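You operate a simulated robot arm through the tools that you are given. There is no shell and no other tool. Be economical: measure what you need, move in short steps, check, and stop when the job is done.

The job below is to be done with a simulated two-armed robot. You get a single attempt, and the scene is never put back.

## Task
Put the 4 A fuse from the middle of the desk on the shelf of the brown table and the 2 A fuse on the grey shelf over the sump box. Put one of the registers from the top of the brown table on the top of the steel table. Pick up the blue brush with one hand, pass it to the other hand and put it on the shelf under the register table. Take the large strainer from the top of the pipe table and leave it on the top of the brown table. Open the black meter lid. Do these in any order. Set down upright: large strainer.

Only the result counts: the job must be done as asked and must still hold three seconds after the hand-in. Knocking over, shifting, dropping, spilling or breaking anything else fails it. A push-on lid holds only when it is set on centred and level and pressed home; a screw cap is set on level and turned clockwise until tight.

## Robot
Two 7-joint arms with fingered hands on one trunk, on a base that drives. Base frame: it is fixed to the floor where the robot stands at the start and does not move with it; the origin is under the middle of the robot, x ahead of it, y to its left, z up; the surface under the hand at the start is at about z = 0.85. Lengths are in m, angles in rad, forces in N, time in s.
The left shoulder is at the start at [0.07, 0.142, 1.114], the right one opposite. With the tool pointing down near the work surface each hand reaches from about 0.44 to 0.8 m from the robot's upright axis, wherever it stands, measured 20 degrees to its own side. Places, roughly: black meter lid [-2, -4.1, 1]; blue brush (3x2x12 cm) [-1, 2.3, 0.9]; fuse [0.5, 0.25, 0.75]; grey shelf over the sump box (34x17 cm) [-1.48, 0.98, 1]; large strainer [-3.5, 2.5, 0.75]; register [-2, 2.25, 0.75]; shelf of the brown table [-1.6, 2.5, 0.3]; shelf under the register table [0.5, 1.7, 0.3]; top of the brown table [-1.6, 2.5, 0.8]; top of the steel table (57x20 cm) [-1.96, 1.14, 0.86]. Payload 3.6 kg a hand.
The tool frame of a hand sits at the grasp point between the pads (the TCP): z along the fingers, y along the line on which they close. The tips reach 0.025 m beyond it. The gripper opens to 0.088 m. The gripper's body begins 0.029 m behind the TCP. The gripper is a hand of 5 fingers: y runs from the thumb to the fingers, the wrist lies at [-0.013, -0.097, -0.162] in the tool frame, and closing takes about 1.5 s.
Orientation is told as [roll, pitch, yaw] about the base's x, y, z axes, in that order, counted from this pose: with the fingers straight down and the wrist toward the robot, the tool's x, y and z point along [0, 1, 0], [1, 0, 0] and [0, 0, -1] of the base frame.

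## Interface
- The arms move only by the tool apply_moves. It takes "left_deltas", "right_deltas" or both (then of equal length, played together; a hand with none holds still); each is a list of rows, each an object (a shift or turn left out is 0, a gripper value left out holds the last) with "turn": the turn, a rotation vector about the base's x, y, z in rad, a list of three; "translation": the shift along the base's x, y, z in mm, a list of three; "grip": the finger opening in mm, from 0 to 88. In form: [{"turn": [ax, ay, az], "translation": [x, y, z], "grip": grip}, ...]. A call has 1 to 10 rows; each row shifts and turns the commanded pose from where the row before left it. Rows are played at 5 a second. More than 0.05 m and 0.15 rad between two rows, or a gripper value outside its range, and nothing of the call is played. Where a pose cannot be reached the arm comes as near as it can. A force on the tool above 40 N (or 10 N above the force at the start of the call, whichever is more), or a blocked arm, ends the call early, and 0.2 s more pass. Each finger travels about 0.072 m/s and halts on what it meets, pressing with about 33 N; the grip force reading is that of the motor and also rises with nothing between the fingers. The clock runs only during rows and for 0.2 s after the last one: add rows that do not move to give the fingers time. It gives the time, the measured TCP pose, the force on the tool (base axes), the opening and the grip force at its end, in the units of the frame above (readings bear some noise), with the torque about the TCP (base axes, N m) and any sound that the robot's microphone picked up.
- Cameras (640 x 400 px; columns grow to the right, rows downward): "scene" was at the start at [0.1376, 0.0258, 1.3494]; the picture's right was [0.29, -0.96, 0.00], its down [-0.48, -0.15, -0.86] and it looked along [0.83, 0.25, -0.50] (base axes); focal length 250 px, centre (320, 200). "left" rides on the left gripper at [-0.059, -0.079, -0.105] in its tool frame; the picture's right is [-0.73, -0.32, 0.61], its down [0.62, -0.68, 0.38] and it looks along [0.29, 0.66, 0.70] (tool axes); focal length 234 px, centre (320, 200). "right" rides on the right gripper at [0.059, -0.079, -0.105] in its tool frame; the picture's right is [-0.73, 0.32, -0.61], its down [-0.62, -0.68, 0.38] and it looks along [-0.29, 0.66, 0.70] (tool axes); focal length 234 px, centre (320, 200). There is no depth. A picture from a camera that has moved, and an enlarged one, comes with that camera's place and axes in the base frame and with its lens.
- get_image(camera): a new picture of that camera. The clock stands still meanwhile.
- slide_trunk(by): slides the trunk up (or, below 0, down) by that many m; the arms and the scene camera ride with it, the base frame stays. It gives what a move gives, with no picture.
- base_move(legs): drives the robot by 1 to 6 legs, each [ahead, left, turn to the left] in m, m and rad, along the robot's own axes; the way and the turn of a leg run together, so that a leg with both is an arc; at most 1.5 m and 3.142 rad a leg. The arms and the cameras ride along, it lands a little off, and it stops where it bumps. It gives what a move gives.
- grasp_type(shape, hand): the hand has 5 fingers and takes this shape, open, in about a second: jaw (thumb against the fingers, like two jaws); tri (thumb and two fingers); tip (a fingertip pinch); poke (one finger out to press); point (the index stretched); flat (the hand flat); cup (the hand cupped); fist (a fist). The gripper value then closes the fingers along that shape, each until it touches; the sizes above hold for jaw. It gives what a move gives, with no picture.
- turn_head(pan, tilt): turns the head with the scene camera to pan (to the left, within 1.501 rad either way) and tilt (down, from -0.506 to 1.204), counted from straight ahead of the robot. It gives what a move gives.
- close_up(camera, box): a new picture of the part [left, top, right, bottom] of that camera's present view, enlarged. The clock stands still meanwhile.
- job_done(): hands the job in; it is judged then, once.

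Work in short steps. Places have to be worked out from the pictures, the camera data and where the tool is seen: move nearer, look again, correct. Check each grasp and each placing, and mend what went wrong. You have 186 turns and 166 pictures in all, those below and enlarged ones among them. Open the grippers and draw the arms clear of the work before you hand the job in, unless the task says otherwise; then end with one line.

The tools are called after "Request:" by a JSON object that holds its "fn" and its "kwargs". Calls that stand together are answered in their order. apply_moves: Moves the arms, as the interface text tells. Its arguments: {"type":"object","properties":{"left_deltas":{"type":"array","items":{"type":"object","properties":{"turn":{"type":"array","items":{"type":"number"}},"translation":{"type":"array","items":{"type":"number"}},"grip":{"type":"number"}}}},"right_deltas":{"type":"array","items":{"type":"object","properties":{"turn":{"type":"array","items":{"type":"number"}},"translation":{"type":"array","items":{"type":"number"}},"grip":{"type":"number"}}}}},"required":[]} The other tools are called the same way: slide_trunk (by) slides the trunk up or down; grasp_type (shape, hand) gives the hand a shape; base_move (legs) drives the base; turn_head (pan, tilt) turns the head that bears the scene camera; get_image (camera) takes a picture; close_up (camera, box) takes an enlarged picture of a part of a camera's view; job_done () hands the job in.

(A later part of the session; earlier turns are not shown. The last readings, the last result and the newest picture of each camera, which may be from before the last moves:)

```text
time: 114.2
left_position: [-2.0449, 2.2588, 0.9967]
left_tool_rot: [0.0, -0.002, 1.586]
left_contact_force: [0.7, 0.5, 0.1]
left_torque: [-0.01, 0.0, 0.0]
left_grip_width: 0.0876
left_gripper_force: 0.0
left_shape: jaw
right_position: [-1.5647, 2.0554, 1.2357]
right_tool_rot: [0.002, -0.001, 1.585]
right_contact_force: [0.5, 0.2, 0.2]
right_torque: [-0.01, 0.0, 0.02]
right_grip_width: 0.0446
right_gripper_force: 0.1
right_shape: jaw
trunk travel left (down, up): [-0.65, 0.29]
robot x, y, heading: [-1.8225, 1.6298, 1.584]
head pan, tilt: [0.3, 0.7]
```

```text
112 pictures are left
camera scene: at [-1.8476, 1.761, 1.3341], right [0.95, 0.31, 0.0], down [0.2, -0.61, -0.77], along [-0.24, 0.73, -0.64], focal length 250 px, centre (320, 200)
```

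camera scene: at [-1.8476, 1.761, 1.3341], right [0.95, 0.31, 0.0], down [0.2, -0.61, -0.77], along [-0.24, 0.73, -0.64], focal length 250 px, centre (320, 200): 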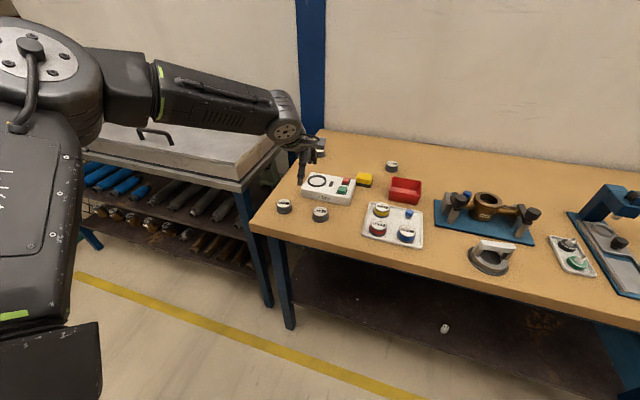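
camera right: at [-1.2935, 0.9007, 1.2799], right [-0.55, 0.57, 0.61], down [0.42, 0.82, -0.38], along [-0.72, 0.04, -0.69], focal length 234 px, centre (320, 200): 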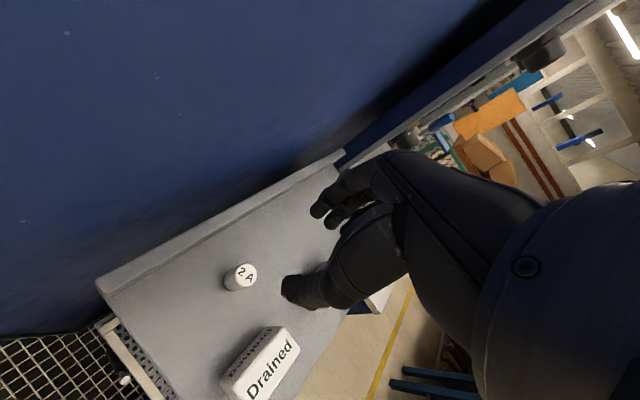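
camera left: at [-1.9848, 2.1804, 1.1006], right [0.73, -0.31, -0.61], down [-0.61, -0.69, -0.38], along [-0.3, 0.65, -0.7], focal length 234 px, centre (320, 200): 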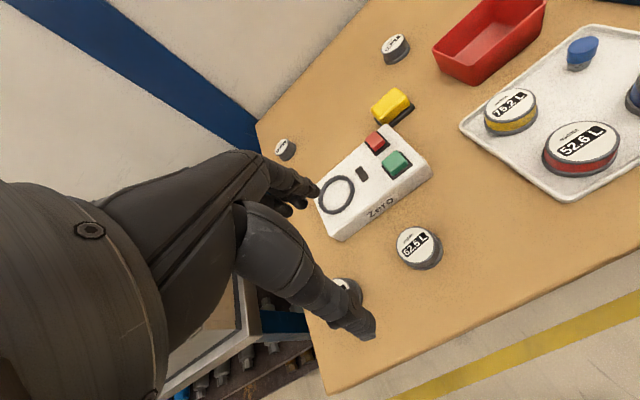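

The register top is at about (−2.014, 2.282, 0.83). I'll move above it, descend to 0.87 and recheck.

Request:
{"fn": "apply_moves", "kwargs": {"left_deltas": [{"translation": [31, 23, 0]}, {"translation": [0, 0, -42]}, {"translation": [0, 0, -42]}, {"translation": [0, 0, -38]}, {}]}}

Request:
{"fn": "get_image", "kwargs": {"camera": "left"}}

Request:
{"fn": "close_up", "kwargs": {"camera": "scene", "box": [240, 110, 400, 240]}}

```text
time: 115.4
left_position: [-2.0315, 2.2538, 0.8921]
left_tool_rot: [0.001, -0.002, 1.586]
left_contact_force: [-0.3, 0.1, -0.2]
left_torque: [0.04, -0.01, 0.01]
left_grip_width: 0.0877
left_gripper_force: 0.0
left_shape: jaw
left hand out of reach, approached as far as the arm can: row 2, 3, 4
right_position: [-1.5654, 2.0546, 1.2345]
right_tool_rot: [0.001, -0.002, 1.586]
right_contact_force: [-0.4, 0.0, -0.4]
right_torque: [0.02, 0.02, 0.0]
right_grip_width: 0.0444
right_gripper_force: 0.1
right_shape: jaw
trunk travel left (down, up): [-0.65, 0.29]
robot x, y, heading: [-1.8215, 1.6313, 1.587]
head pan, tilt: [0.3, 0.7]
```

```text
111 pictures are left
camera left: at [-1.9709, 2.1743, 0.997], right [0.73, -0.31, -0.61], down [-0.61, -0.69, -0.38], along [-0.3, 0.65, -0.69], focal length 234 px, centre (320, 200)
```

left: 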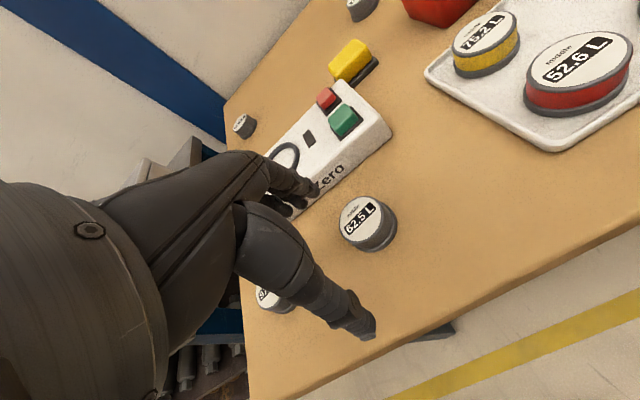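

```text
3.08 times, centred on (320, 175) of scene
camera zoom: at [-1.8478, 1.7606, 1.3341], right [0.95, 0.31, 0.0], down [0.2, -0.61, -0.77], along [-0.24, 0.73, -0.64], focal length 768 px, centre (320, 277)
```

zoom: 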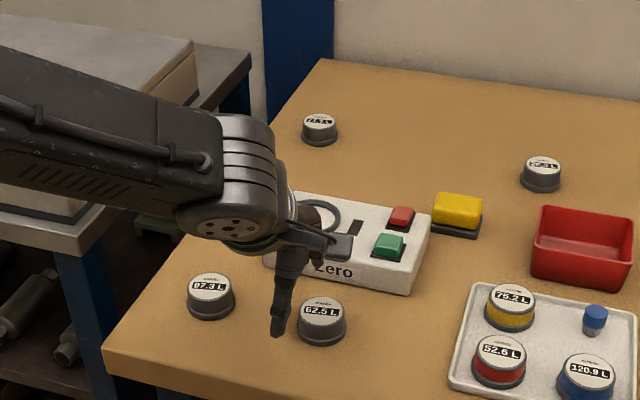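

The arm is at its low reach limit, so I'll raise the arm, lower the trunk by 0.15 m, and then realign.

Request:
{"fn": "apply_moves", "kwargs": {"left_deltas": [{"translation": [5, 5, 45]}, {"translation": [5, 8, 45]}, {"translation": [8, 15, 40]}, {}], "right_deltas": [{"translation": [0, 0, 20]}, {"translation": [0, 0, 20]}, {}, {}]}}

Request:
{"fn": "slide_trunk", "kwargs": {"by": -0.15}}

Request:
{"fn": "get_image", "kwargs": {"camera": "left"}}

```text
time: 116.4
left_position: [-2.0127, 2.2797, 1.022]
left_tool_rot: [0.0, -0.001, 1.588]
left_contact_force: [0.3, -0.2, 0.5]
left_torque: [0.0, 0.03, -0.02]
left_grip_width: 0.0879
left_gripper_force: 0.0
left_shape: jaw
right_position: [-1.5707, 2.0676, 1.2696]
right_tool_rot: [0.003, -0.006, 1.584]
right_contact_force: [0.3, 0.2, 0.2]
right_torque: [-0.01, 0.01, 0.03]
right_grip_width: 0.0447
right_gripper_force: 0.0
right_shape: jaw
right hand out of reach, approached as far as the arm can: row 1, 2
trunk travel left (down, up): [-0.65, 0.29]
robot x, y, heading: [-1.8238, 1.6305, 1.584]
head pan, tilt: [0.3, 0.7]
```

```text
time: 118.2
left_position: [-2.0136, 2.2797, 0.8725]
left_tool_rot: [0.0, -0.002, 1.587]
left_contact_force: [0.6, 0.3, -0.4]
left_torque: [-0.03, 0.0, 0.03]
left_grip_width: 0.088
left_gripper_force: 0.0
left_shape: jaw
right_position: [-1.5696, 2.0682, 1.1203]
right_tool_rot: [0.0, -0.003, 1.585]
right_contact_force: [0.6, 0.7, 0.3]
right_torque: [0.03, 0.02, 0.04]
right_grip_width: 0.0446
right_gripper_force: 0.1
right_shape: jaw
trunk travel left (down, up): [-0.5, 0.44]
robot x, y, heading: [-1.8221, 1.6315, 1.587]
head pan, tilt: [0.3, 0.7]
```

```text
109 pictures are left
camera left: at [-1.9534, 2.202, 0.9769], right [0.73, -0.31, -0.61], down [-0.61, -0.69, -0.38], along [-0.3, 0.65, -0.69], focal length 234 px, centre (320, 200)
```

left: 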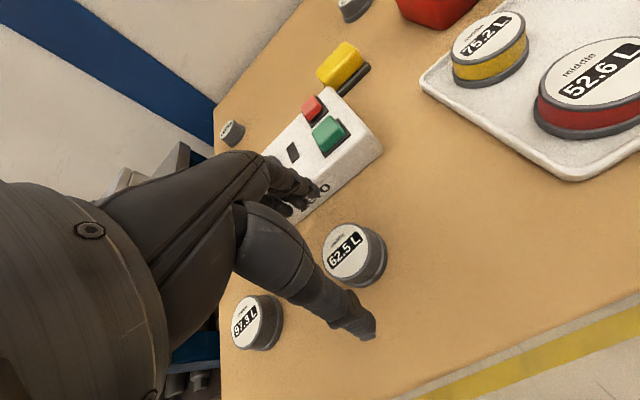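

The register is centred under the TCP. I'll descend to z≈0.825 and grip.

Request:
{"fn": "apply_moves", "kwargs": {"left_deltas": [{"translation": [0, 0, -20]}, {"translation": [0, 0, -18]}, {"translation": [0, 0, -10]}, {}, {"grip": 60}, {"grip": 40}, {"grip": 30}, {}, {}, {}]}}

Request:
{"fn": "get_image", "kwargs": {"camera": "left"}}

```text
time: 120.4
left_position: [-2.013, 2.2812, 0.8272]
left_tool_rot: [0.001, -0.002, 1.587]
left_contact_force: [-0.2, -0.2, 0.9]
left_torque: [-0.01, 0.04, 0.0]
left_grip_width: 0.0418
left_gripper_force: 33.0
left_shape: jaw
right_position: [-1.5707, 2.0682, 1.1202]
right_tool_rot: [0.003, -0.004, 1.584]
right_contact_force: [-0.8, -0.5, -0.1]
right_torque: [0.0, 0.03, 0.04]
right_grip_width: 0.0448
right_gripper_force: 0.1
right_shape: jaw
trunk travel left (down, up): [-0.5, 0.44]
robot x, y, heading: [-1.8234, 1.6363, 1.579]
head pan, tilt: [0.3, 0.7]
```

```text
108 pictures are left
camera left: at [-1.9532, 2.202, 0.9302], right [0.73, -0.31, -0.61], down [-0.61, -0.69, -0.38], along [-0.3, 0.65, -0.69], focal length 234 px, centre (320, 200)
```

left: 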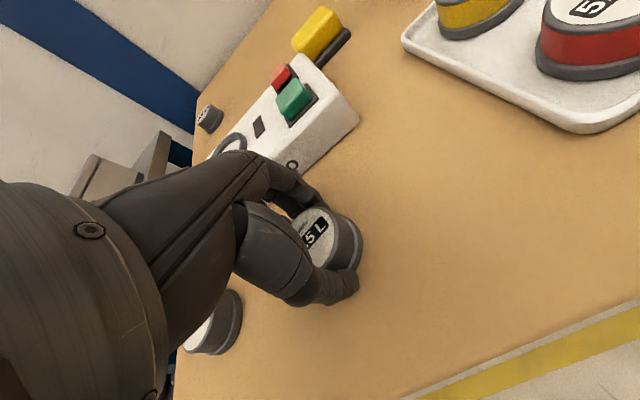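

The register is gripped (42 mm, 33 N). I'll lift it and raise the trunk.

Request:
{"fn": "apply_moves", "kwargs": {"left_deltas": [{"translation": [0, 0, 15], "grip": 28}, {"translation": [0, 0, 30]}, {"translation": [0, 0, 40]}, {"translation": [0, 0, 40]}, {"translation": [0, -20, 40]}, {"translation": [0, -40, 20]}, {"translation": [0, -40, 0]}, {}]}}

Request:
{"fn": "slide_trunk", "kwargs": {"by": 0.15}}

Request:
{"fn": "get_image", "kwargs": {"camera": "left"}}

Request:
{"fn": "get_image", "kwargs": {"camera": "scene"}}

```text
time: 122.2
left_position: [-2.0142, 2.1809, 1.0094]
left_tool_rot: [0.003, 0.0, 1.586]
left_contact_force: [0.0, 0.1, -1.8]
left_torque: [-0.02, -0.03, 0.01]
left_grip_width: 0.0414
left_gripper_force: 32.8
left_shape: jaw
right_position: [-1.57, 2.0689, 1.1196]
right_tool_rot: [0.002, -0.003, 1.585]
right_contact_force: [0.0, -0.7, 0.2]
right_torque: [0.01, -0.01, -0.01]
right_grip_width: 0.0446
right_gripper_force: 0.0
right_shape: jaw
trunk travel left (down, up): [-0.5, 0.44]
robot x, y, heading: [-1.8181, 1.6332, 1.586]
head pan, tilt: [0.3, 0.7]
```

```text
time: 123.9
left_position: [-2.014, 2.1819, 1.1616]
left_tool_rot: [-0.001, -0.002, 1.587]
left_contact_force: [-0.4, -0.4, -0.6]
left_torque: [0.02, -0.01, 0.02]
left_grip_width: 0.0415
left_gripper_force: 32.6
left_shape: jaw
right_position: [-1.5694, 2.0672, 1.2709]
right_tool_rot: [0.002, -0.003, 1.586]
right_contact_force: [0.6, -0.4, -0.2]
right_torque: [-0.02, 0.03, -0.01]
right_grip_width: 0.0445
right_gripper_force: 0.0
right_shape: jaw
trunk travel left (down, up): [-0.65, 0.29]
robot x, y, heading: [-1.821, 1.6302, 1.589]
head pan, tilt: [0.3, 0.7]
```

```text
107 pictures are left
camera left: at [-1.9546, 2.1029, 1.2646], right [0.73, -0.31, -0.61], down [-0.61, -0.69, -0.38], along [-0.3, 0.65, -0.7], focal length 234 px, centre (320, 200)
```

left: 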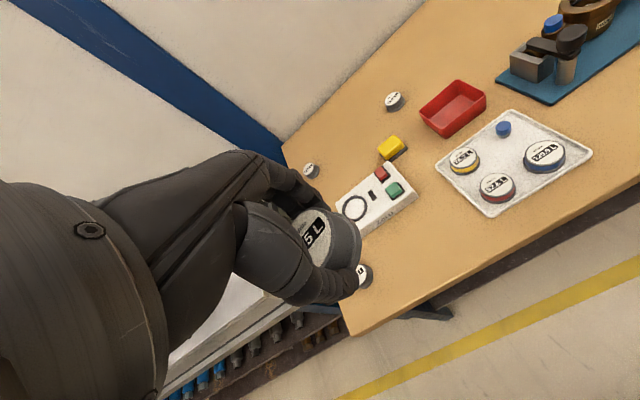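

```text
106 pictures are left
camera scene: at [-1.8478, 1.7612, 1.334], right [0.95, 0.31, 0.0], down [0.2, -0.61, -0.76], along [-0.24, 0.73, -0.64], focal length 250 px, centre (320, 200)
```

scene: 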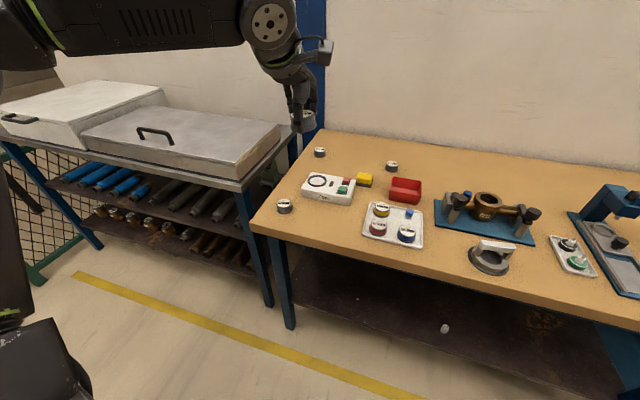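

The register is held. I'll shift left a little, then turn to face the steel table.

Request:
{"fn": "base_move", "kwargs": {"legs": [[0.07, 0.26, 0], [0, 0, 1.56]]}}

Request:
{"fn": "turn_head", "kwargs": {"pan": 1.3, "tilt": 0.45}}

Request:
{"fn": "get_image", "kwargs": {"camera": "scene"}}

Request:
{"fn": "turn_head", "kwargs": {"pan": -0.4, "tilt": 0.35}}

Request:
{"fn": "get_image", "kwargs": {"camera": "scene"}}

```text
time: 129.6
left_position: [-2.6276, 1.5028, 1.1607]
left_tool_rot: [-0.001, -0.001, -3.124]
left_contact_force: [-0.2, -0.7, 0.1]
left_torque: [0.0, -0.01, -0.01]
left_grip_width: 0.041
left_gripper_force: 32.6
left_shape: jaw
right_position: [-2.5162, 1.9486, 1.2702]
right_tool_rot: [0.002, -0.004, -3.126]
right_contact_force: [-1.0, -0.3, 0.2]
right_torque: [0.0, 0.01, 0.0]
right_grip_width: 0.0448
right_gripper_force: 0.0
right_shape: jaw
trunk travel left (down, up): [-0.65, 0.29]
robot x, y, heading: [-2.0791, 1.6969, -3.13]
head pan, tilt: [0.3, 0.7]
```

```text
time: 130.9
left_position: [-2.6278, 1.5033, 1.1615]
left_tool_rot: [0.0, -0.002, -3.123]
left_contact_force: [-0.3, -0.8, -1.4]
left_torque: [0.03, 0.01, 0.0]
left_grip_width: 0.041
left_gripper_force: 32.8
left_shape: jaw
right_position: [-2.517, 1.9474, 1.2704]
right_tool_rot: [0.003, -0.003, -3.124]
right_contact_force: [0.3, -0.4, -0.1]
right_torque: [0.0, -0.01, 0.03]
right_grip_width: 0.0444
right_gripper_force: 0.1
right_shape: jaw
trunk travel left (down, up): [-0.65, 0.29]
robot x, y, heading: [-2.079, 1.6985, -3.126]
head pan, tilt: [1.3, 0.45]
```

```text
105 pictures are left
camera scene: at [-2.151, 1.607, 1.3563], right [-0.97, 0.25, 0.0], down [0.11, 0.42, -0.9], along [-0.23, -0.87, -0.44], focal length 250 px, centre (320, 200)
```

scene: 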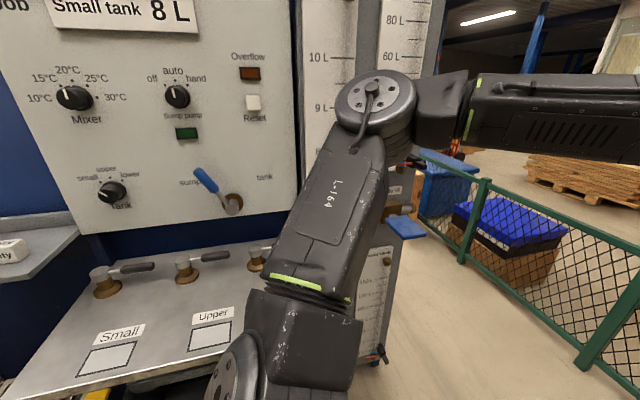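

```text
time: 132.6
left_position: [-2.6283, 1.5025, 1.1598]
left_tool_rot: [0.002, -0.003, -3.124]
left_contact_force: [-0.3, -0.5, 0.2]
left_torque: [0.02, -0.01, 0.01]
left_grip_width: 0.0414
left_gripper_force: 32.8
left_shape: jaw
right_position: [-2.5173, 1.9474, 1.2706]
right_tool_rot: [0.001, -0.004, -3.125]
right_contact_force: [-0.8, -0.4, -0.7]
right_torque: [0.01, 0.0, 0.02]
right_grip_width: 0.0448
right_gripper_force: 0.1
right_shape: jaw
trunk travel left (down, up): [-0.65, 0.29]
robot x, y, heading: [-2.0787, 1.6975, -3.126]
head pan, tilt: [-0.4, 0.351]
```

```text
104 pictures are left
camera scene: at [-2.214, 1.7307, 1.3655], right [0.37, 0.93, 0.0], down [0.32, -0.13, -0.94], along [-0.87, 0.35, -0.34], focal length 250 px, centre (320, 200)
```

scene: 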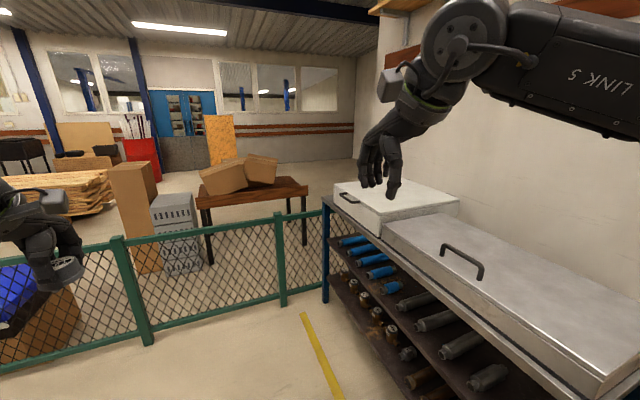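

The steel table's front strip is clear, with valves behind it at y≈1.0. I'll turn the rest of the way to face it.

Request:
{"fn": "base_move", "kwargs": {"legs": [[0, 0, 1.556]]}}

Request:
{"fn": "turn_head", "kwargs": {"pan": 0.0, "tilt": 0.8}}

Request:
{"fn": "get_image", "kwargs": {"camera": "scene"}}

Request:
{"fn": "get_image", "kwargs": {"camera": "left"}}

```text
time: 136.9
left_position: [-1.8732, 1.1517, 1.1611]
left_tool_rot: [0.0, -0.002, -1.534]
left_contact_force: [0.2, -0.2, -1.0]
left_torque: [0.03, 0.0, 0.02]
left_grip_width: 0.0407
left_gripper_force: 32.8
left_shape: jaw
right_position: [-2.3196, 1.2547, 1.2707]
right_tool_rot: [0.002, -0.002, -1.534]
right_contact_force: [0.3, -0.4, 0.3]
right_torque: [-0.01, 0.01, 0.02]
right_grip_width: 0.0447
right_gripper_force: 0.0
right_shape: jaw
trunk travel left (down, up): [-0.65, 0.29]
robot x, y, heading: [-2.0775, 1.6958, -1.533]
head pan, tilt: [-0.4, 0.351]
```

```text
time: 137.8
left_position: [-1.8729, 1.1521, 1.1615]
left_tool_rot: [-0.001, -0.002, -1.533]
left_contact_force: [0.2, 0.2, -0.8]
left_torque: [-0.02, -0.02, -0.02]
left_grip_width: 0.0407
left_gripper_force: 33.1
left_shape: jaw
right_position: [-2.3195, 1.2529, 1.2702]
right_tool_rot: [0.001, -0.002, -1.532]
right_contact_force: [1.2, -0.4, 0.1]
right_torque: [-0.01, -0.01, -0.02]
right_grip_width: 0.0447
right_gripper_force: 0.0
right_shape: jaw
trunk travel left (down, up): [-0.65, 0.29]
robot x, y, heading: [-2.0756, 1.6988, -1.535]
head pan, tilt: [0.0, 0.799]
```

```text
103 pictures are left
camera scene: at [-2.0727, 1.5658, 1.3259], right [-1.0, -0.04, 0.0], down [-0.03, 0.72, -0.7], along [0.03, -0.7, -0.72], focal length 250 px, centre (320, 200)
```

scene: 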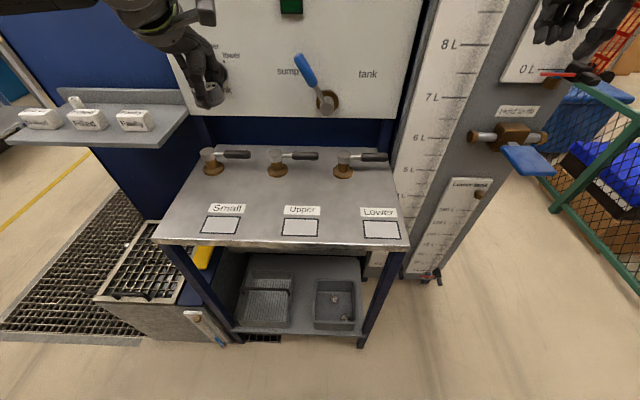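

```text
102 pictures are left
camera left: at [-1.9347, 1.2276, 1.2647], right [-0.74, 0.29, -0.61], down [0.6, 0.7, -0.38], along [0.32, -0.65, -0.69], focal length 234 px, centre (320, 200)
```

left: 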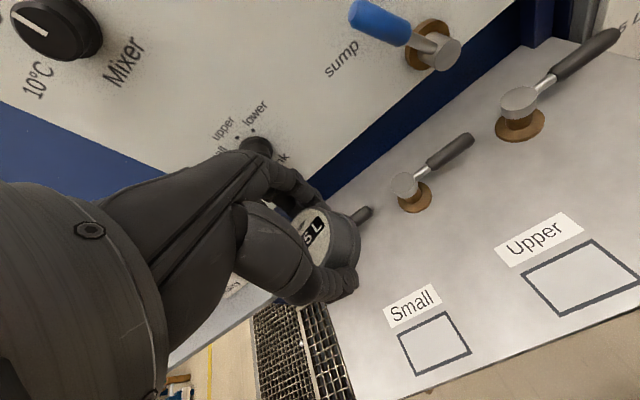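

I'll place the register at about (−1.915, 1.16), in clear space. First I move back from the panel, then lower the trunk and descend.

Request:
{"fn": "apply_moves", "kwargs": {"left_deltas": [{"translation": [-14, 15, 0]}, {"translation": [-14, 0, 0]}, {"translation": [-14, 0, 0]}, {}]}}

Request:
{"fn": "slide_trunk", "kwargs": {"by": -0.15}}

Request:
{"fn": "apply_moves", "kwargs": {"left_deltas": [{"translation": [0, 0, -35]}, {"translation": [0, 0, -30]}, {"translation": [0, 0, -25]}, {}]}}

Request:
{"fn": "get_image", "kwargs": {"camera": "left"}}

Request:
{"fn": "get_image", "kwargs": {"camera": "scene"}}

```text
time: 138.8
left_position: [-1.9163, 1.1654, 1.1589]
left_tool_rot: [0.0, 0.0, -1.533]
left_contact_force: [-0.9, -0.3, 0.2]
left_torque: [-0.02, 0.0, -0.01]
left_grip_width: 0.0408
left_gripper_force: 33.0
left_shape: jaw
right_position: [-2.3199, 1.2528, 1.2701]
right_tool_rot: [0.002, -0.003, -1.532]
right_contact_force: [-0.8, 0.3, -0.9]
right_torque: [0.0, -0.03, 0.0]
right_grip_width: 0.0445
right_gripper_force: 0.0
right_shape: jaw
trunk travel left (down, up): [-0.65, 0.29]
robot x, y, heading: [-2.082, 1.6962, -1.53]
head pan, tilt: [0.0, 0.799]
```

```text
time: 140.6
left_position: [-1.9164, 1.1663, 1.0107]
left_tool_rot: [-0.002, -0.002, -1.533]
left_contact_force: [-0.1, 0.7, 0.0]
left_torque: [-0.01, 0.0, 0.02]
left_grip_width: 0.0408
left_gripper_force: 33.5
left_shape: jaw
right_position: [-2.3191, 1.255, 1.1204]
right_tool_rot: [0.001, -0.005, -1.532]
right_contact_force: [-0.2, 0.8, 0.6]
right_torque: [0.03, -0.02, 0.03]
right_grip_width: 0.0446
right_gripper_force: 0.1
right_shape: jaw
trunk travel left (down, up): [-0.5, 0.44]
robot x, y, heading: [-2.0797, 1.6981, -1.532]
head pan, tilt: [0.0, 0.799]
```

```text
time: 141.6
left_position: [-1.9168, 1.1672, 0.9209]
left_tool_rot: [0.001, -0.001, -1.533]
left_contact_force: [0.5, -0.2, -0.3]
left_torque: [-0.02, 0.01, 0.02]
left_grip_width: 0.0408
left_gripper_force: 32.8
left_shape: jaw
right_position: [-2.3204, 1.2532, 1.1213]
right_tool_rot: [0.003, -0.003, -1.533]
right_contact_force: [1.3, -0.3, 0.1]
right_torque: [0.0, 0.0, 0.04]
right_grip_width: 0.0445
right_gripper_force: 0.1
right_shape: jaw
trunk travel left (down, up): [-0.5, 0.44]
robot x, y, heading: [-2.0773, 1.6998, -1.53]
head pan, tilt: [0.0, 0.799]
```

```text
101 pictures are left
camera left: at [-1.9773, 1.2437, 1.0245], right [-0.74, 0.29, -0.61], down [0.6, 0.7, -0.38], along [0.32, -0.65, -0.69], focal length 234 px, centre (320, 200)
```

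left: 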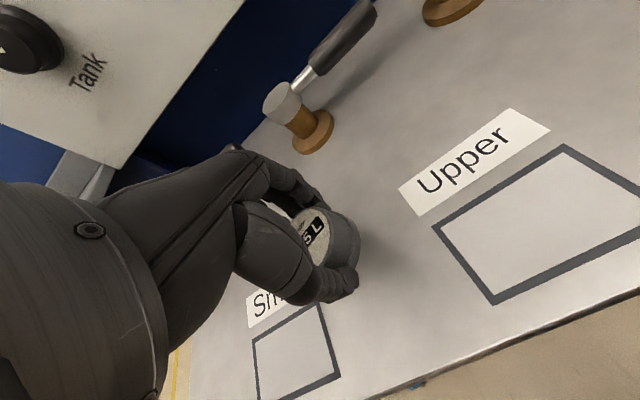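

```text
100 pictures are left
camera scene: at [-2.0727, 1.5661, 1.1759], right [-1.0, -0.04, 0.0], down [-0.03, 0.72, -0.7], along [0.03, -0.7, -0.72], focal length 250 px, centre (320, 200)
```

scene: 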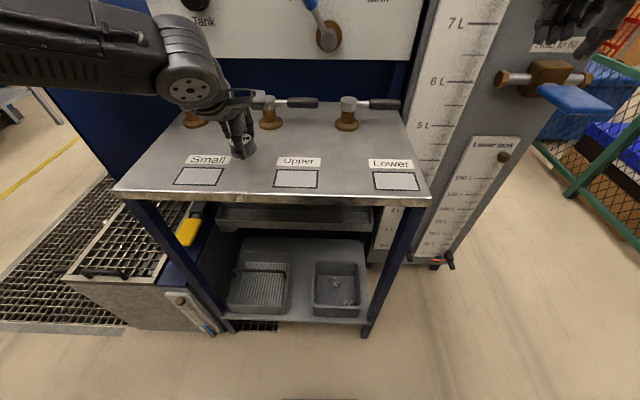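

I'll descend in small steps to contact.

Request:
{"fn": "apply_moves", "kwargs": {"left_deltas": [{"translation": [0, 0, -10]}, {"translation": [0, 0, -4]}, {"translation": [0, 0, -4]}, {"translation": [0, 0, -3]}, {}]}}

```text
time: 142.8
left_position: [-1.917, 1.1677, 0.8995]
left_tool_rot: [-0.001, -0.002, -1.532]
left_contact_force: [-0.2, -0.3, 0.3]
left_torque: [-0.03, -0.02, 0.01]
left_grip_width: 0.0407
left_gripper_force: 33.4
left_shape: jaw
right_position: [-2.3202, 1.2531, 1.1214]
right_tool_rot: [0.002, -0.002, -1.531]
right_contact_force: [-0.5, 0.8, 0.3]
right_torque: [0.02, -0.02, -0.01]
right_grip_width: 0.0446
right_gripper_force: 0.1
right_shape: jaw
trunk travel left (down, up): [-0.5, 0.44]
robot x, y, heading: [-2.0798, 1.7001, -1.541]
head pan, tilt: [0.0, 0.799]
```

No contact yet, so I'll go a bit further.

Request:
{"fn": "apply_moves", "kwargs": {"left_deltas": [{"translation": [0, 0, -3]}, {"translation": [0, 0, -2]}, {"translation": [0, 0, -2]}, {}]}}

Request:
{"fn": "close_up", "kwargs": {"camera": "scene", "box": [190, 90, 310, 180]}}

```text
time: 143.8
left_position: [-1.9154, 1.1645, 0.8936]
left_tool_rot: [0.0, -0.001, -1.532]
left_contact_force: [-0.6, -0.2, -0.9]
left_torque: [0.0, 0.04, -0.02]
left_grip_width: 0.0405
left_gripper_force: 32.4
left_shape: jaw
right_position: [-2.3186, 1.2531, 1.1204]
right_tool_rot: [0.002, -0.003, -1.532]
right_contact_force: [-0.1, -0.4, 0.8]
right_torque: [0.0, -0.05, 0.01]
right_grip_width: 0.0446
right_gripper_force: 0.1
right_shape: jaw
trunk travel left (down, up): [-0.5, 0.44]
robot x, y, heading: [-2.0751, 1.6969, -1.53]
head pan, tilt: [0.0, 0.799]
```

```text
4.44 times, centred on (250, 135) of scene
camera zoom: at [-2.0726, 1.5659, 1.1758], right [-1.0, -0.04, 0.0], down [-0.03, 0.72, -0.7], along [0.03, -0.7, -0.72], focal length 1110 px, centre (631, 489)
```

zoom: 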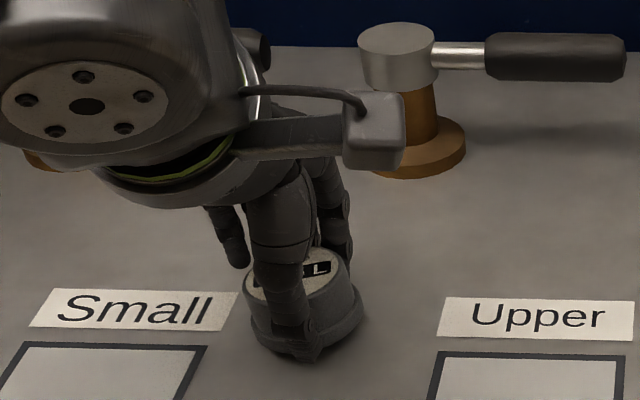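

It's nearly down. I'll continue in 2 mm steps.

Request:
{"fn": "apply_moves", "kwargs": {"left_deltas": [{"translation": [0, 0, -2]}, {"translation": [0, 0, -2]}, {"translation": [0, 0, -2]}, {}]}}

```text
time: 144.8
left_position: [-1.9163, 1.1651, 0.8871]
left_tool_rot: [0.001, -0.002, -1.533]
left_contact_force: [0.5, -0.9, 4.6]
left_torque: [-0.06, -0.15, -0.04]
left_grip_width: 0.0405
left_gripper_force: 33.6
left_shape: jaw
right_position: [-2.3201, 1.2536, 1.1206]
right_tool_rot: [0.001, -0.003, -1.533]
right_contact_force: [1.3, -0.3, 0.4]
right_torque: [-0.04, 0.0, 0.01]
right_grip_width: 0.0446
right_gripper_force: 0.1
right_shape: jaw
trunk travel left (down, up): [-0.5, 0.44]
robot x, y, heading: [-2.0792, 1.6934, -1.533]
head pan, tilt: [0.0, 0.799]
```

Contact at 4.6 N. I'll open wide and lift straight up.

Request:
{"fn": "apply_moves", "kwargs": {"left_deltas": [{"grip": 50}, {"grip": 65}, {"grip": 80}, {}, {}, {"translation": [0, 0, 25]}, {"translation": [0, 0, 40]}, {"translation": [0, 0, 40]}, {"translation": [0, 0, 40]}, {"translation": [0, 40, 20]}]}}

Request:
{"fn": "get_image", "kwargs": {"camera": "scene"}}

```text
time: 147.0
left_position: [-1.9161, 1.2088, 1.0537]
left_tool_rot: [-0.002, -0.004, -1.533]
left_contact_force: [-0.2, 0.6, 0.2]
left_torque: [-0.02, -0.01, 0.01]
left_grip_width: 0.08
left_gripper_force: 0.1
left_shape: jaw
right_position: [-2.3192, 1.2567, 1.1215]
right_tool_rot: [0.0, -0.007, -1.532]
right_contact_force: [-0.2, -0.3, -0.1]
right_torque: [0.01, -0.02, 0.01]
right_grip_width: 0.0446
right_gripper_force: 0.1
right_shape: jaw
trunk travel left (down, up): [-0.5, 0.44]
robot x, y, heading: [-2.0767, 1.699, -1.533]
head pan, tilt: [0.0, 0.799]
```

```text
98 pictures are left
camera scene: at [-2.0726, 1.5686, 1.1762], right [-1.0, -0.04, 0.0], down [-0.03, 0.71, -0.7], along [0.03, -0.7, -0.72], focal length 250 px, centre (320, 200)
```

scene: 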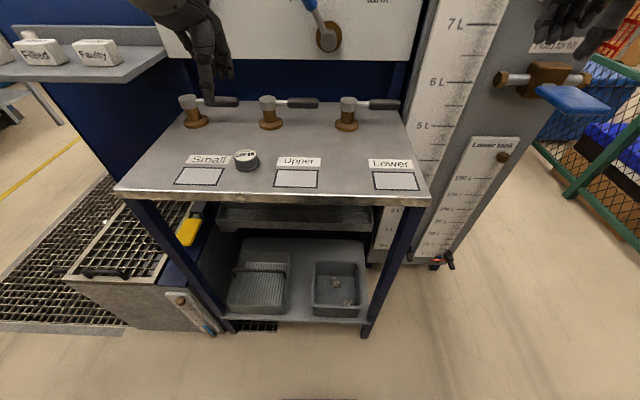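

The register is placed. I'll raise the trunk and turn toward the pipe table to look for the strainer.

Request:
{"fn": "slide_trunk", "kwargs": {"by": 0.15}}

Request:
{"fn": "base_move", "kwargs": {"legs": [[0, 0, -1.9]]}}

Request:
{"fn": "turn_head", "kwargs": {"pan": -0.3, "tilt": 0.4}}

Request:
{"fn": "get_image", "kwargs": {"camera": "scene"}}

```text
time: 148.7
left_position: [-1.9159, 1.2054, 1.2016]
left_tool_rot: [0.001, -0.003, -1.533]
left_contact_force: [0.3, -0.6, -0.2]
left_torque: [-0.02, -0.01, 0.0]
left_grip_width: 0.0798
left_gripper_force: 0.1
left_shape: jaw
right_position: [-2.3203, 1.2529, 1.2701]
right_tool_rot: [0.003, -0.003, -1.531]
right_contact_force: [-0.1, 0.0, 0.2]
right_torque: [0.05, 0.0, -0.01]
right_grip_width: 0.0446
right_gripper_force: 0.0
right_shape: jaw
trunk travel left (down, up): [-0.65, 0.29]
robot x, y, heading: [-2.08, 1.6972, -1.53]
head pan, tilt: [0.0, 0.799]
```

```text
time: 153.8
left_position: [-2.5962, 1.7192, 1.2006]
left_tool_rot: [0.0, -0.002, 2.817]
left_contact_force: [0.0, 0.0, 0.2]
left_torque: [-0.01, 0.01, 0.03]
left_grip_width: 0.0801
left_gripper_force: 0.0
left_shape: jaw
right_position: [-2.4076, 2.0803, 1.2708]
right_tool_rot: [0.002, -0.004, 2.818]
right_contact_force: [-0.4, 0.2, 1.0]
right_torque: [0.0, 0.02, 0.0]
right_grip_width: 0.0446
right_gripper_force: 0.0
right_shape: jaw
trunk travel left (down, up): [-0.65, 0.29]
robot x, y, heading: [-2.0801, 1.6998, 2.809]
head pan, tilt: [0.0, 0.799]
```

```text
time: 154.6
left_position: [-2.5956, 1.7203, 1.201]
left_tool_rot: [0.001, -0.001, 2.817]
left_contact_force: [0.1, 0.3, -0.6]
left_torque: [0.0, 0.02, 0.0]
left_grip_width: 0.0799
left_gripper_force: 0.1
left_shape: jaw
right_position: [-2.4065, 2.0796, 1.2713]
right_tool_rot: [0.003, -0.003, 2.816]
right_contact_force: [-0.1, -0.7, -0.5]
right_torque: [0.03, 0.0, -0.01]
right_grip_width: 0.0445
right_gripper_force: 0.0
right_shape: jaw
trunk travel left (down, up): [-0.65, 0.29]
robot x, y, heading: [-2.0774, 1.702, 2.817]
head pan, tilt: [-0.3, 0.4]
```

```text
97 pictures are left
camera scene: at [-2.2, 1.767, 1.3609], right [0.59, 0.81, 0.0], down [0.32, -0.23, -0.92], along [-0.75, 0.54, -0.39], focal length 250 px, centre (320, 200)
```

scene: 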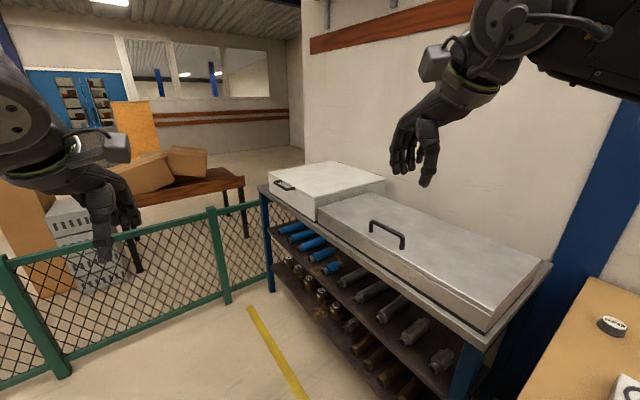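

No strainer is visible on top yet. I'll zoom in on the boxes on the pipe table.

Request:
{"fn": "close_up", "kwargs": {"camera": "scene", "box": [240, 140, 460, 300]}}

```text
2.50 times, centred on (350, 220) of scene
camera zoom: at [-2.2, 1.767, 1.3609], right [0.59, 0.81, 0.0], down [0.32, -0.23, -0.92], along [-0.75, 0.54, -0.39], focal length 624 px, centre (245, 150)
```

zoom: 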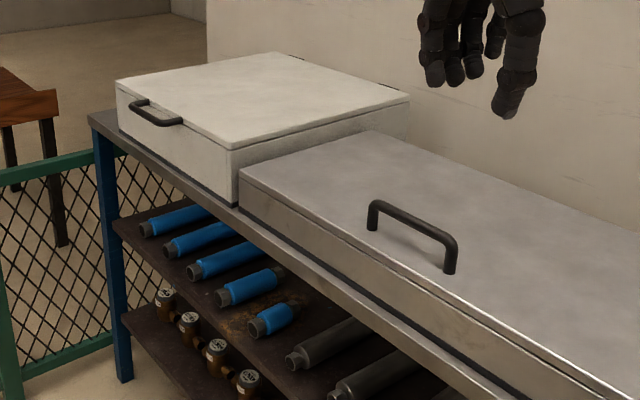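

The white box has a hinged lid with a front handle, so the strainer may be inside it. I'll drive in front of it and look.

Request:
{"fn": "base_move", "kwargs": {"legs": [[0, 0, -1.245], [0.0, 1.05, 0]]}}

Request:
{"fn": "turn_head", "kwargs": {"pan": 0.15, "tilt": 0.6}}

Request:
{"fn": "get_image", "kwargs": {"camera": "scene"}}

```text
time: 163.2
left_position: [-3.2768, 2.2028, 1.2005]
left_tool_rot: [-0.001, -0.002, 1.567]
left_contact_force: [0.5, 0.7, 0.3]
left_torque: [0.01, -0.05, -0.04]
left_grip_width: 0.0799
left_gripper_force: 0.1
left_shape: jaw
right_position: [-2.8749, 2.1381, 1.2702]
right_tool_rot: [0.0, -0.004, 1.566]
right_contact_force: [-0.2, -0.4, -0.4]
right_torque: [0.0, 0.05, -0.01]
right_grip_width: 0.0445
right_gripper_force: 0.3
right_shape: jaw
trunk travel left (down, up): [-0.65, 0.29]
robot x, y, heading: [-3.1346, 1.7046, 1.568]
head pan, tilt: [-0.3, 0.4]
```

```text
time: 164.1
left_position: [-3.2753, 2.203, 1.2004]
left_tool_rot: [-0.001, -0.001, 1.566]
left_contact_force: [-0.1, -0.6, 0.2]
left_torque: [-0.04, 0.03, 0.02]
left_grip_width: 0.0799
left_gripper_force: 0.1
left_shape: jaw
right_position: [-2.8762, 2.1378, 1.2694]
right_tool_rot: [0.002, -0.004, 1.567]
right_contact_force: [-0.1, -0.3, 0.8]
right_torque: [0.03, 0.0, -0.01]
right_grip_width: 0.0443
right_gripper_force: 0.1
right_shape: jaw
trunk travel left (down, up): [-0.65, 0.29]
robot x, y, heading: [-3.1348, 1.7044, 1.565]
head pan, tilt: [0.15, 0.6]
```

```text
95 pictures are left
camera scene: at [-3.146, 1.842, 1.3428], right [0.99, 0.14, 0.0], down [0.08, -0.56, -0.83], along [-0.12, 0.82, -0.56], focal length 250 px, centre (320, 200)
```

scene: 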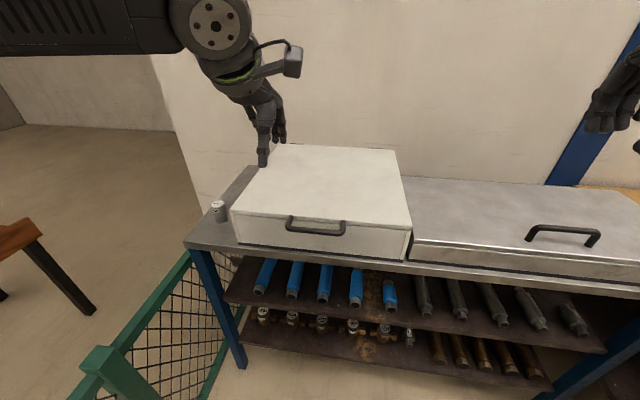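

There is a small can beside the white box at about (−3.57, 2.44). I'll zoom in on it.

Request:
{"fn": "close_up", "kwargs": {"camera": "scene", "box": [180, 170, 280, 250]}}

Request:
{"fn": "get_image", "kwargs": {"camera": "left"}}

```text
5.00 times, centred on (230, 210) of scene
camera zoom: at [-3.146, 1.842, 1.3428], right [0.99, 0.14, 0.0], down [0.08, -0.56, -0.83], along [-0.12, 0.82, -0.56], focal length 1248 px, centre (770, 150)
```

zoom: 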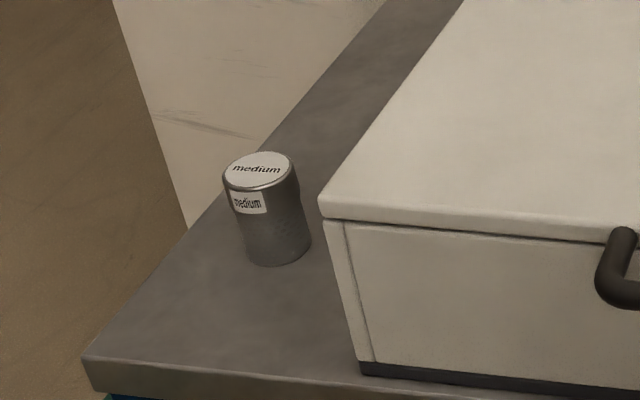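

```text
93 pictures are left
camera left: at [-3.2177, 2.1234, 1.3055], right [0.72, -0.32, -0.61], down [-0.63, -0.68, -0.38], along [-0.29, 0.66, -0.69], focal length 234 px, centre (320, 200)
```

left: 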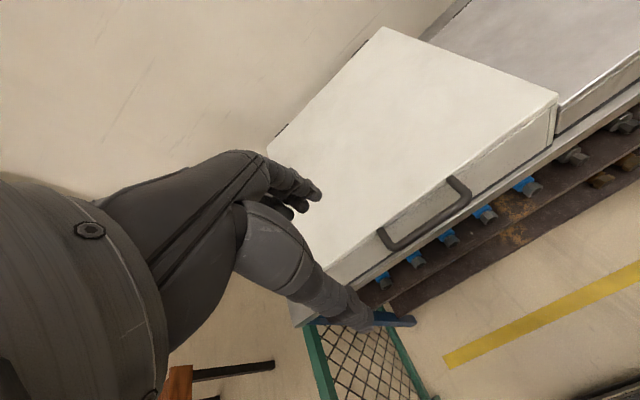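

That one is the "medium" strainer. I'll inspect the white box front to see how it opens.

Request:
{"fn": "close_up", "kwargs": {"camera": "scene", "box": [220, 135, 430, 270]}}

Request:
{"fn": "close_up", "kwargs": {"camera": "left", "box": [260, 20, 580, 300]}}

Request:
{"fn": "get_image", "kwargs": {"camera": "right"}}

```text
2.96 times, centred on (325, 202) of scene
camera zoom: at [-3.146, 1.842, 1.3428], right [0.99, 0.14, 0.0], down [0.08, -0.56, -0.83], along [-0.12, 0.82, -0.56], focal length 740 px, centre (305, 193)
```

zoom: 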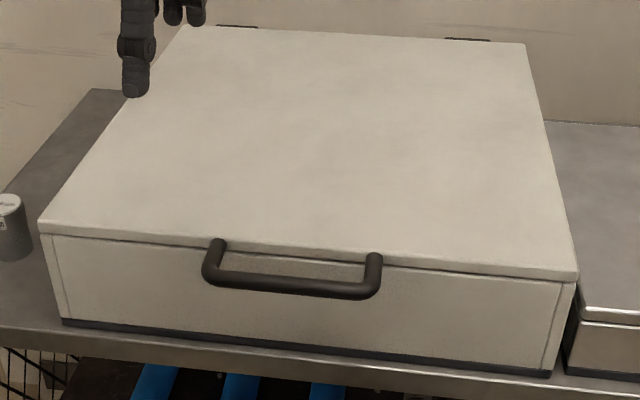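

```text
1.43 times, centred on (420, 160) of left
camera zoom: at [-3.2177, 2.1234, 1.3055], right [0.72, -0.32, -0.61], down [-0.63, -0.68, -0.38], along [-0.29, 0.66, -0.69], focal length 334 px, centre (177, 257)
```

zoom: 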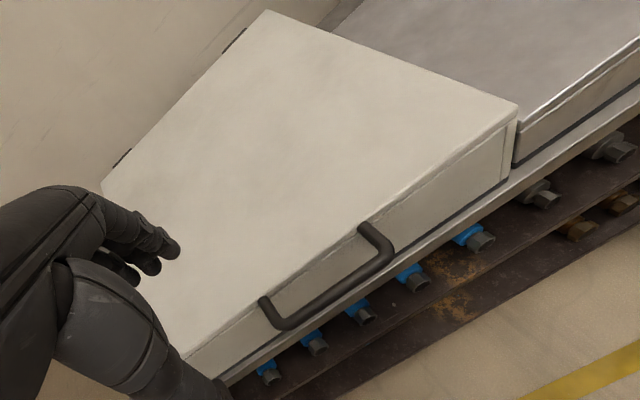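

```text
90 pictures are left
camera right: at [-2.9332, 2.0588, 1.3749], right [0.73, 0.32, 0.61], down [0.62, -0.68, -0.39], along [0.29, 0.66, -0.69], focal length 234 px, centre (320, 200)
```

right: 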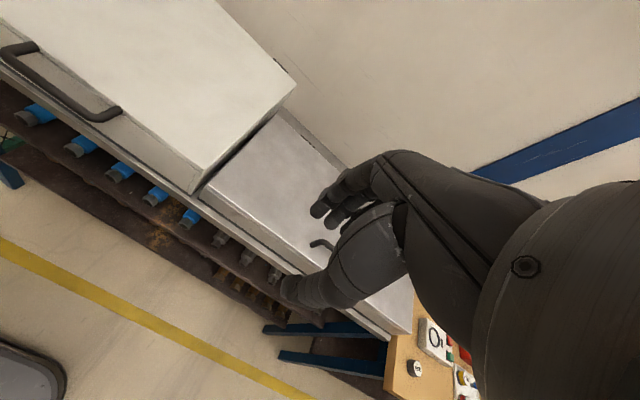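

The white lid hinges at the back and has a D-handle on its front edge, with the bar near (−3.22, 2.28, 0.945). The large strainer is most likely inside. I'll reposition so the right hand can lift the lid and the left can reach in.

Request:
{"fn": "base_move", "kwargs": {"legs": [[0, 0.2, 0], [0.1, 0, 0]]}}

Request:
{"fn": "apply_moves", "kwargs": {"right_deltas": [{"translation": [-20, -10, -30], "grip": 50}, {"translation": [-25, 0, -35]}, {"translation": [-25, 0, -35]}, {"translation": [-25, 5, -35]}, {"translation": [-15, 10, -35]}, {"translation": [0, 0, -20]}, {}]}}

Request:
{"fn": "turn_head", "kwargs": {"pan": -0.15, "tilt": 0.7}}

Request:
{"fn": "get_image", "kwargs": {"camera": "scene"}}

Request:
{"fn": "get_image", "kwargs": {"camera": "right"}}

```text
time: 166.4
left_position: [-3.4784, 2.3006, 1.2015]
left_tool_rot: [0.0, -0.003, 1.568]
left_contact_force: [-1.0, 0.3, -0.3]
left_torque: [-0.01, 0.03, 0.02]
left_grip_width: 0.0797
left_gripper_force: 0.1
left_shape: jaw
right_position: [-3.0766, 2.2371, 1.2705]
right_tool_rot: [0.003, -0.003, 1.568]
right_contact_force: [0.1, 0.4, -0.2]
right_torque: [-0.03, 0.04, 0.01]
right_grip_width: 0.0445
right_gripper_force: 0.1
right_shape: jaw
trunk travel left (down, up): [-0.65, 0.29]
robot x, y, heading: [-3.3341, 1.8048, 1.565]
head pan, tilt: [0.15, 0.6]
```

```text
time: 168.0
left_position: [-3.4776, 2.3009, 1.2013]
left_tool_rot: [0.0, -0.002, 1.569]
left_contact_force: [0.8, -0.2, 0.1]
left_torque: [0.01, -0.03, 0.02]
left_grip_width: 0.0803
left_gripper_force: 0.1
left_shape: jaw
right_position: [-3.187, 2.2417, 1.0799]
right_tool_rot: [0.001, -0.004, 1.567]
right_contact_force: [0.1, 0.7, 0.0]
right_torque: [0.03, 0.02, -0.01]
right_grip_width: 0.05
right_gripper_force: 0.0
right_shape: jaw
trunk travel left (down, up): [-0.65, 0.29]
robot x, y, heading: [-3.3385, 1.8054, 1.565]
head pan, tilt: [0.15, 0.6]
```

```text
time: 168.8
left_position: [-3.4778, 2.3019, 1.2011]
left_tool_rot: [0.0, -0.001, 1.568]
left_contact_force: [-0.6, 0.2, -0.9]
left_torque: [0.04, 0.01, -0.02]
left_grip_width: 0.0798
left_gripper_force: 0.1
left_shape: jaw
right_position: [-3.1871, 2.2423, 1.0809]
right_tool_rot: [0.002, -0.003, 1.569]
right_contact_force: [-0.4, 0.0, -0.7]
right_torque: [0.01, -0.03, -0.01]
right_grip_width: 0.0498
right_gripper_force: 0.1
right_shape: jaw
trunk travel left (down, up): [-0.65, 0.29]
robot x, y, heading: [-3.3371, 1.807, 1.569]
head pan, tilt: [-0.15, 0.7]
```

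```text
89 pictures are left
camera scene: at [-3.3213, 1.9367, 1.3341], right [0.99, -0.15, 0.0], down [-0.1, -0.64, -0.77], along [0.12, 0.76, -0.64], focal length 250 px, centre (320, 200)
```

scene: 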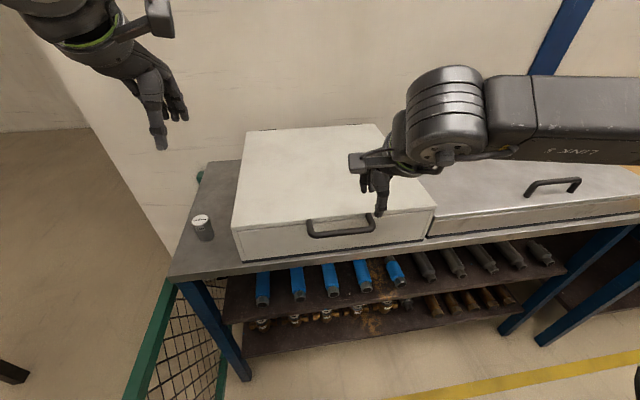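

```text
88 pictures are left
camera right: at [-3.2443, 2.1628, 1.1852], right [0.73, 0.32, 0.61], down [0.62, -0.68, -0.39], along [0.29, 0.66, -0.69], focal length 234 px, centre (320, 200)
```

right: 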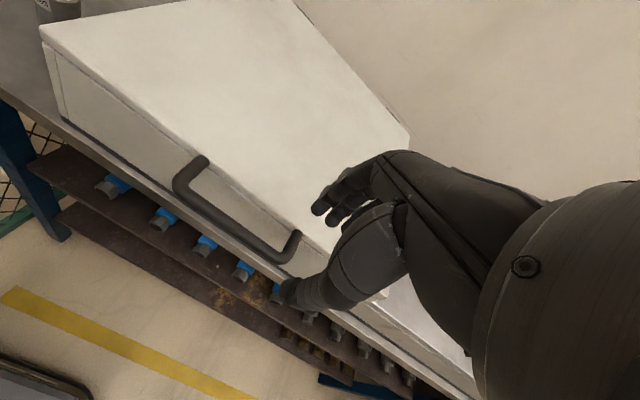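

Triangulation puts the bar middle at (−3.22, 2.285, 0.939). I'll move above it with a narrow opening and check alignment.

Request:
{"fn": "apply_moves", "kwargs": {"right_deltas": [{"translation": [-33, 30, 0], "grip": 36}, {"translation": [0, 6, -35]}, {"translation": [0, 0, -35]}, {"translation": [0, 0, -10]}, {}, {}]}}

Request:
{"fn": "get_image", "kwargs": {"camera": "right"}}

Request:
{"fn": "close_up", "kwargs": {"camera": "scene", "box": [280, 150, 440, 270]}}

```text
time: 170.2
left_position: [-3.4788, 2.3014, 1.2016]
left_tool_rot: [-0.001, -0.002, 1.568]
left_contact_force: [-0.4, 0.4, 0.3]
left_torque: [0.01, 0.01, 0.0]
left_grip_width: 0.0798
left_gripper_force: 0.1
left_shape: jaw
right_position: [-3.2201, 2.2784, 0.9992]
right_tool_rot: [0.001, -0.002, 1.569]
right_contact_force: [0.5, 0.6, -0.8]
right_torque: [0.01, -0.03, 0.02]
right_grip_width: 0.0362
right_gripper_force: 0.1
right_shape: jaw
trunk travel left (down, up): [-0.65, 0.29]
robot x, y, heading: [-3.3344, 1.8025, 1.566]
head pan, tilt: [-0.15, 0.7]
```

```text
87 pictures are left
camera right: at [-3.2787, 2.199, 1.1037], right [0.73, 0.32, 0.61], down [0.62, -0.68, -0.39], along [0.29, 0.66, -0.69], focal length 234 px, centre (320, 200)
```

right: 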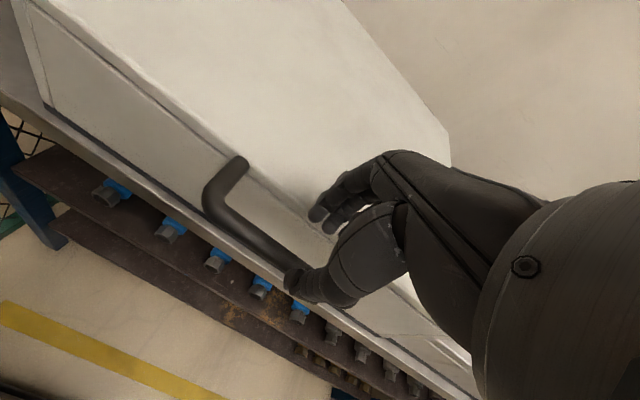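

```text
3.33 times, centred on (360, 210) of scene
camera zoom: at [-3.3215, 1.9368, 1.3341], right [0.99, -0.15, 0.0], down [-0.1, -0.64, -0.76], along [0.12, 0.76, -0.64], focal length 832 px, centre (187, 167)
```

zoom: 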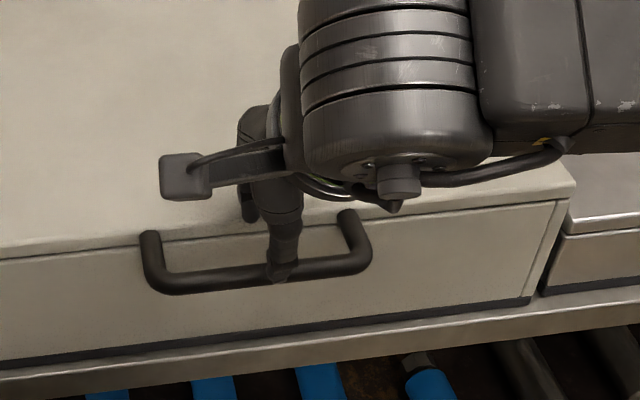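

The thumb is in front of the bar and the fingers line up with the gap. I'll descend gently, stopping on force.

Request:
{"fn": "apply_moves", "kwargs": {"right_deltas": [{"translation": [0, 0, -15]}, {"translation": [0, 0, -12]}, {"translation": [0, 0, -10]}, {"translation": [0, 0, -10]}, {"translation": [0, 0, -7]}, {}]}}

Request:
{"fn": "get_image", "kwargs": {"camera": "right"}}

```text
time: 170.9
left_position: [-3.4782, 2.2971, 1.2036]
left_tool_rot: [-0.001, -0.006, 1.569]
left_contact_force: [-0.1, -0.4, -0.1]
left_torque: [-0.04, -0.01, -0.01]
left_grip_width: 0.0796
left_gripper_force: 0.1
left_shape: jaw
right_position: [-3.2204, 2.2779, 0.9796]
right_tool_rot: [0.005, -0.027, 1.571]
right_contact_force: [1.1, -3.8, 30.2]
right_torque: [1.01, -0.31, -0.09]
right_grip_width: 0.0372
right_gripper_force: 0.1
right_shape: jaw
trunk travel left (down, up): [-0.65, 0.29]
robot x, y, heading: [-3.3346, 1.8001, 1.567]
head pan, tilt: [-0.15, 0.7]
stopped in row 3 (right hand): the force on the tool passed its limit at 46 N (the readings are from after the stop); the commanded pose is now the measured one
```

```text
85 pictures are left
camera right: at [-3.2785, 2.1957, 1.0829], right [0.73, 0.31, 0.61], down [0.62, -0.67, -0.41], along [0.28, 0.68, -0.68], focal length 234 px, centre (320, 200)
```

right: 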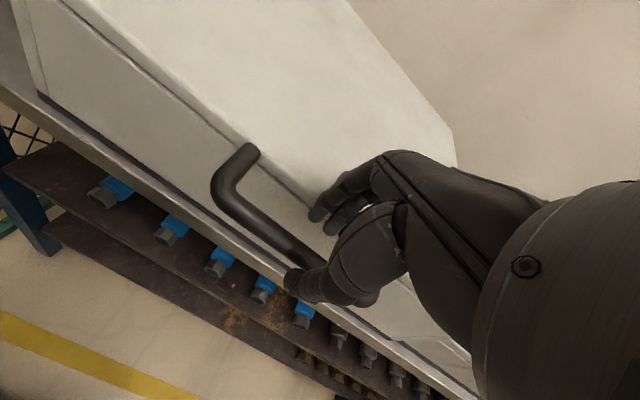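

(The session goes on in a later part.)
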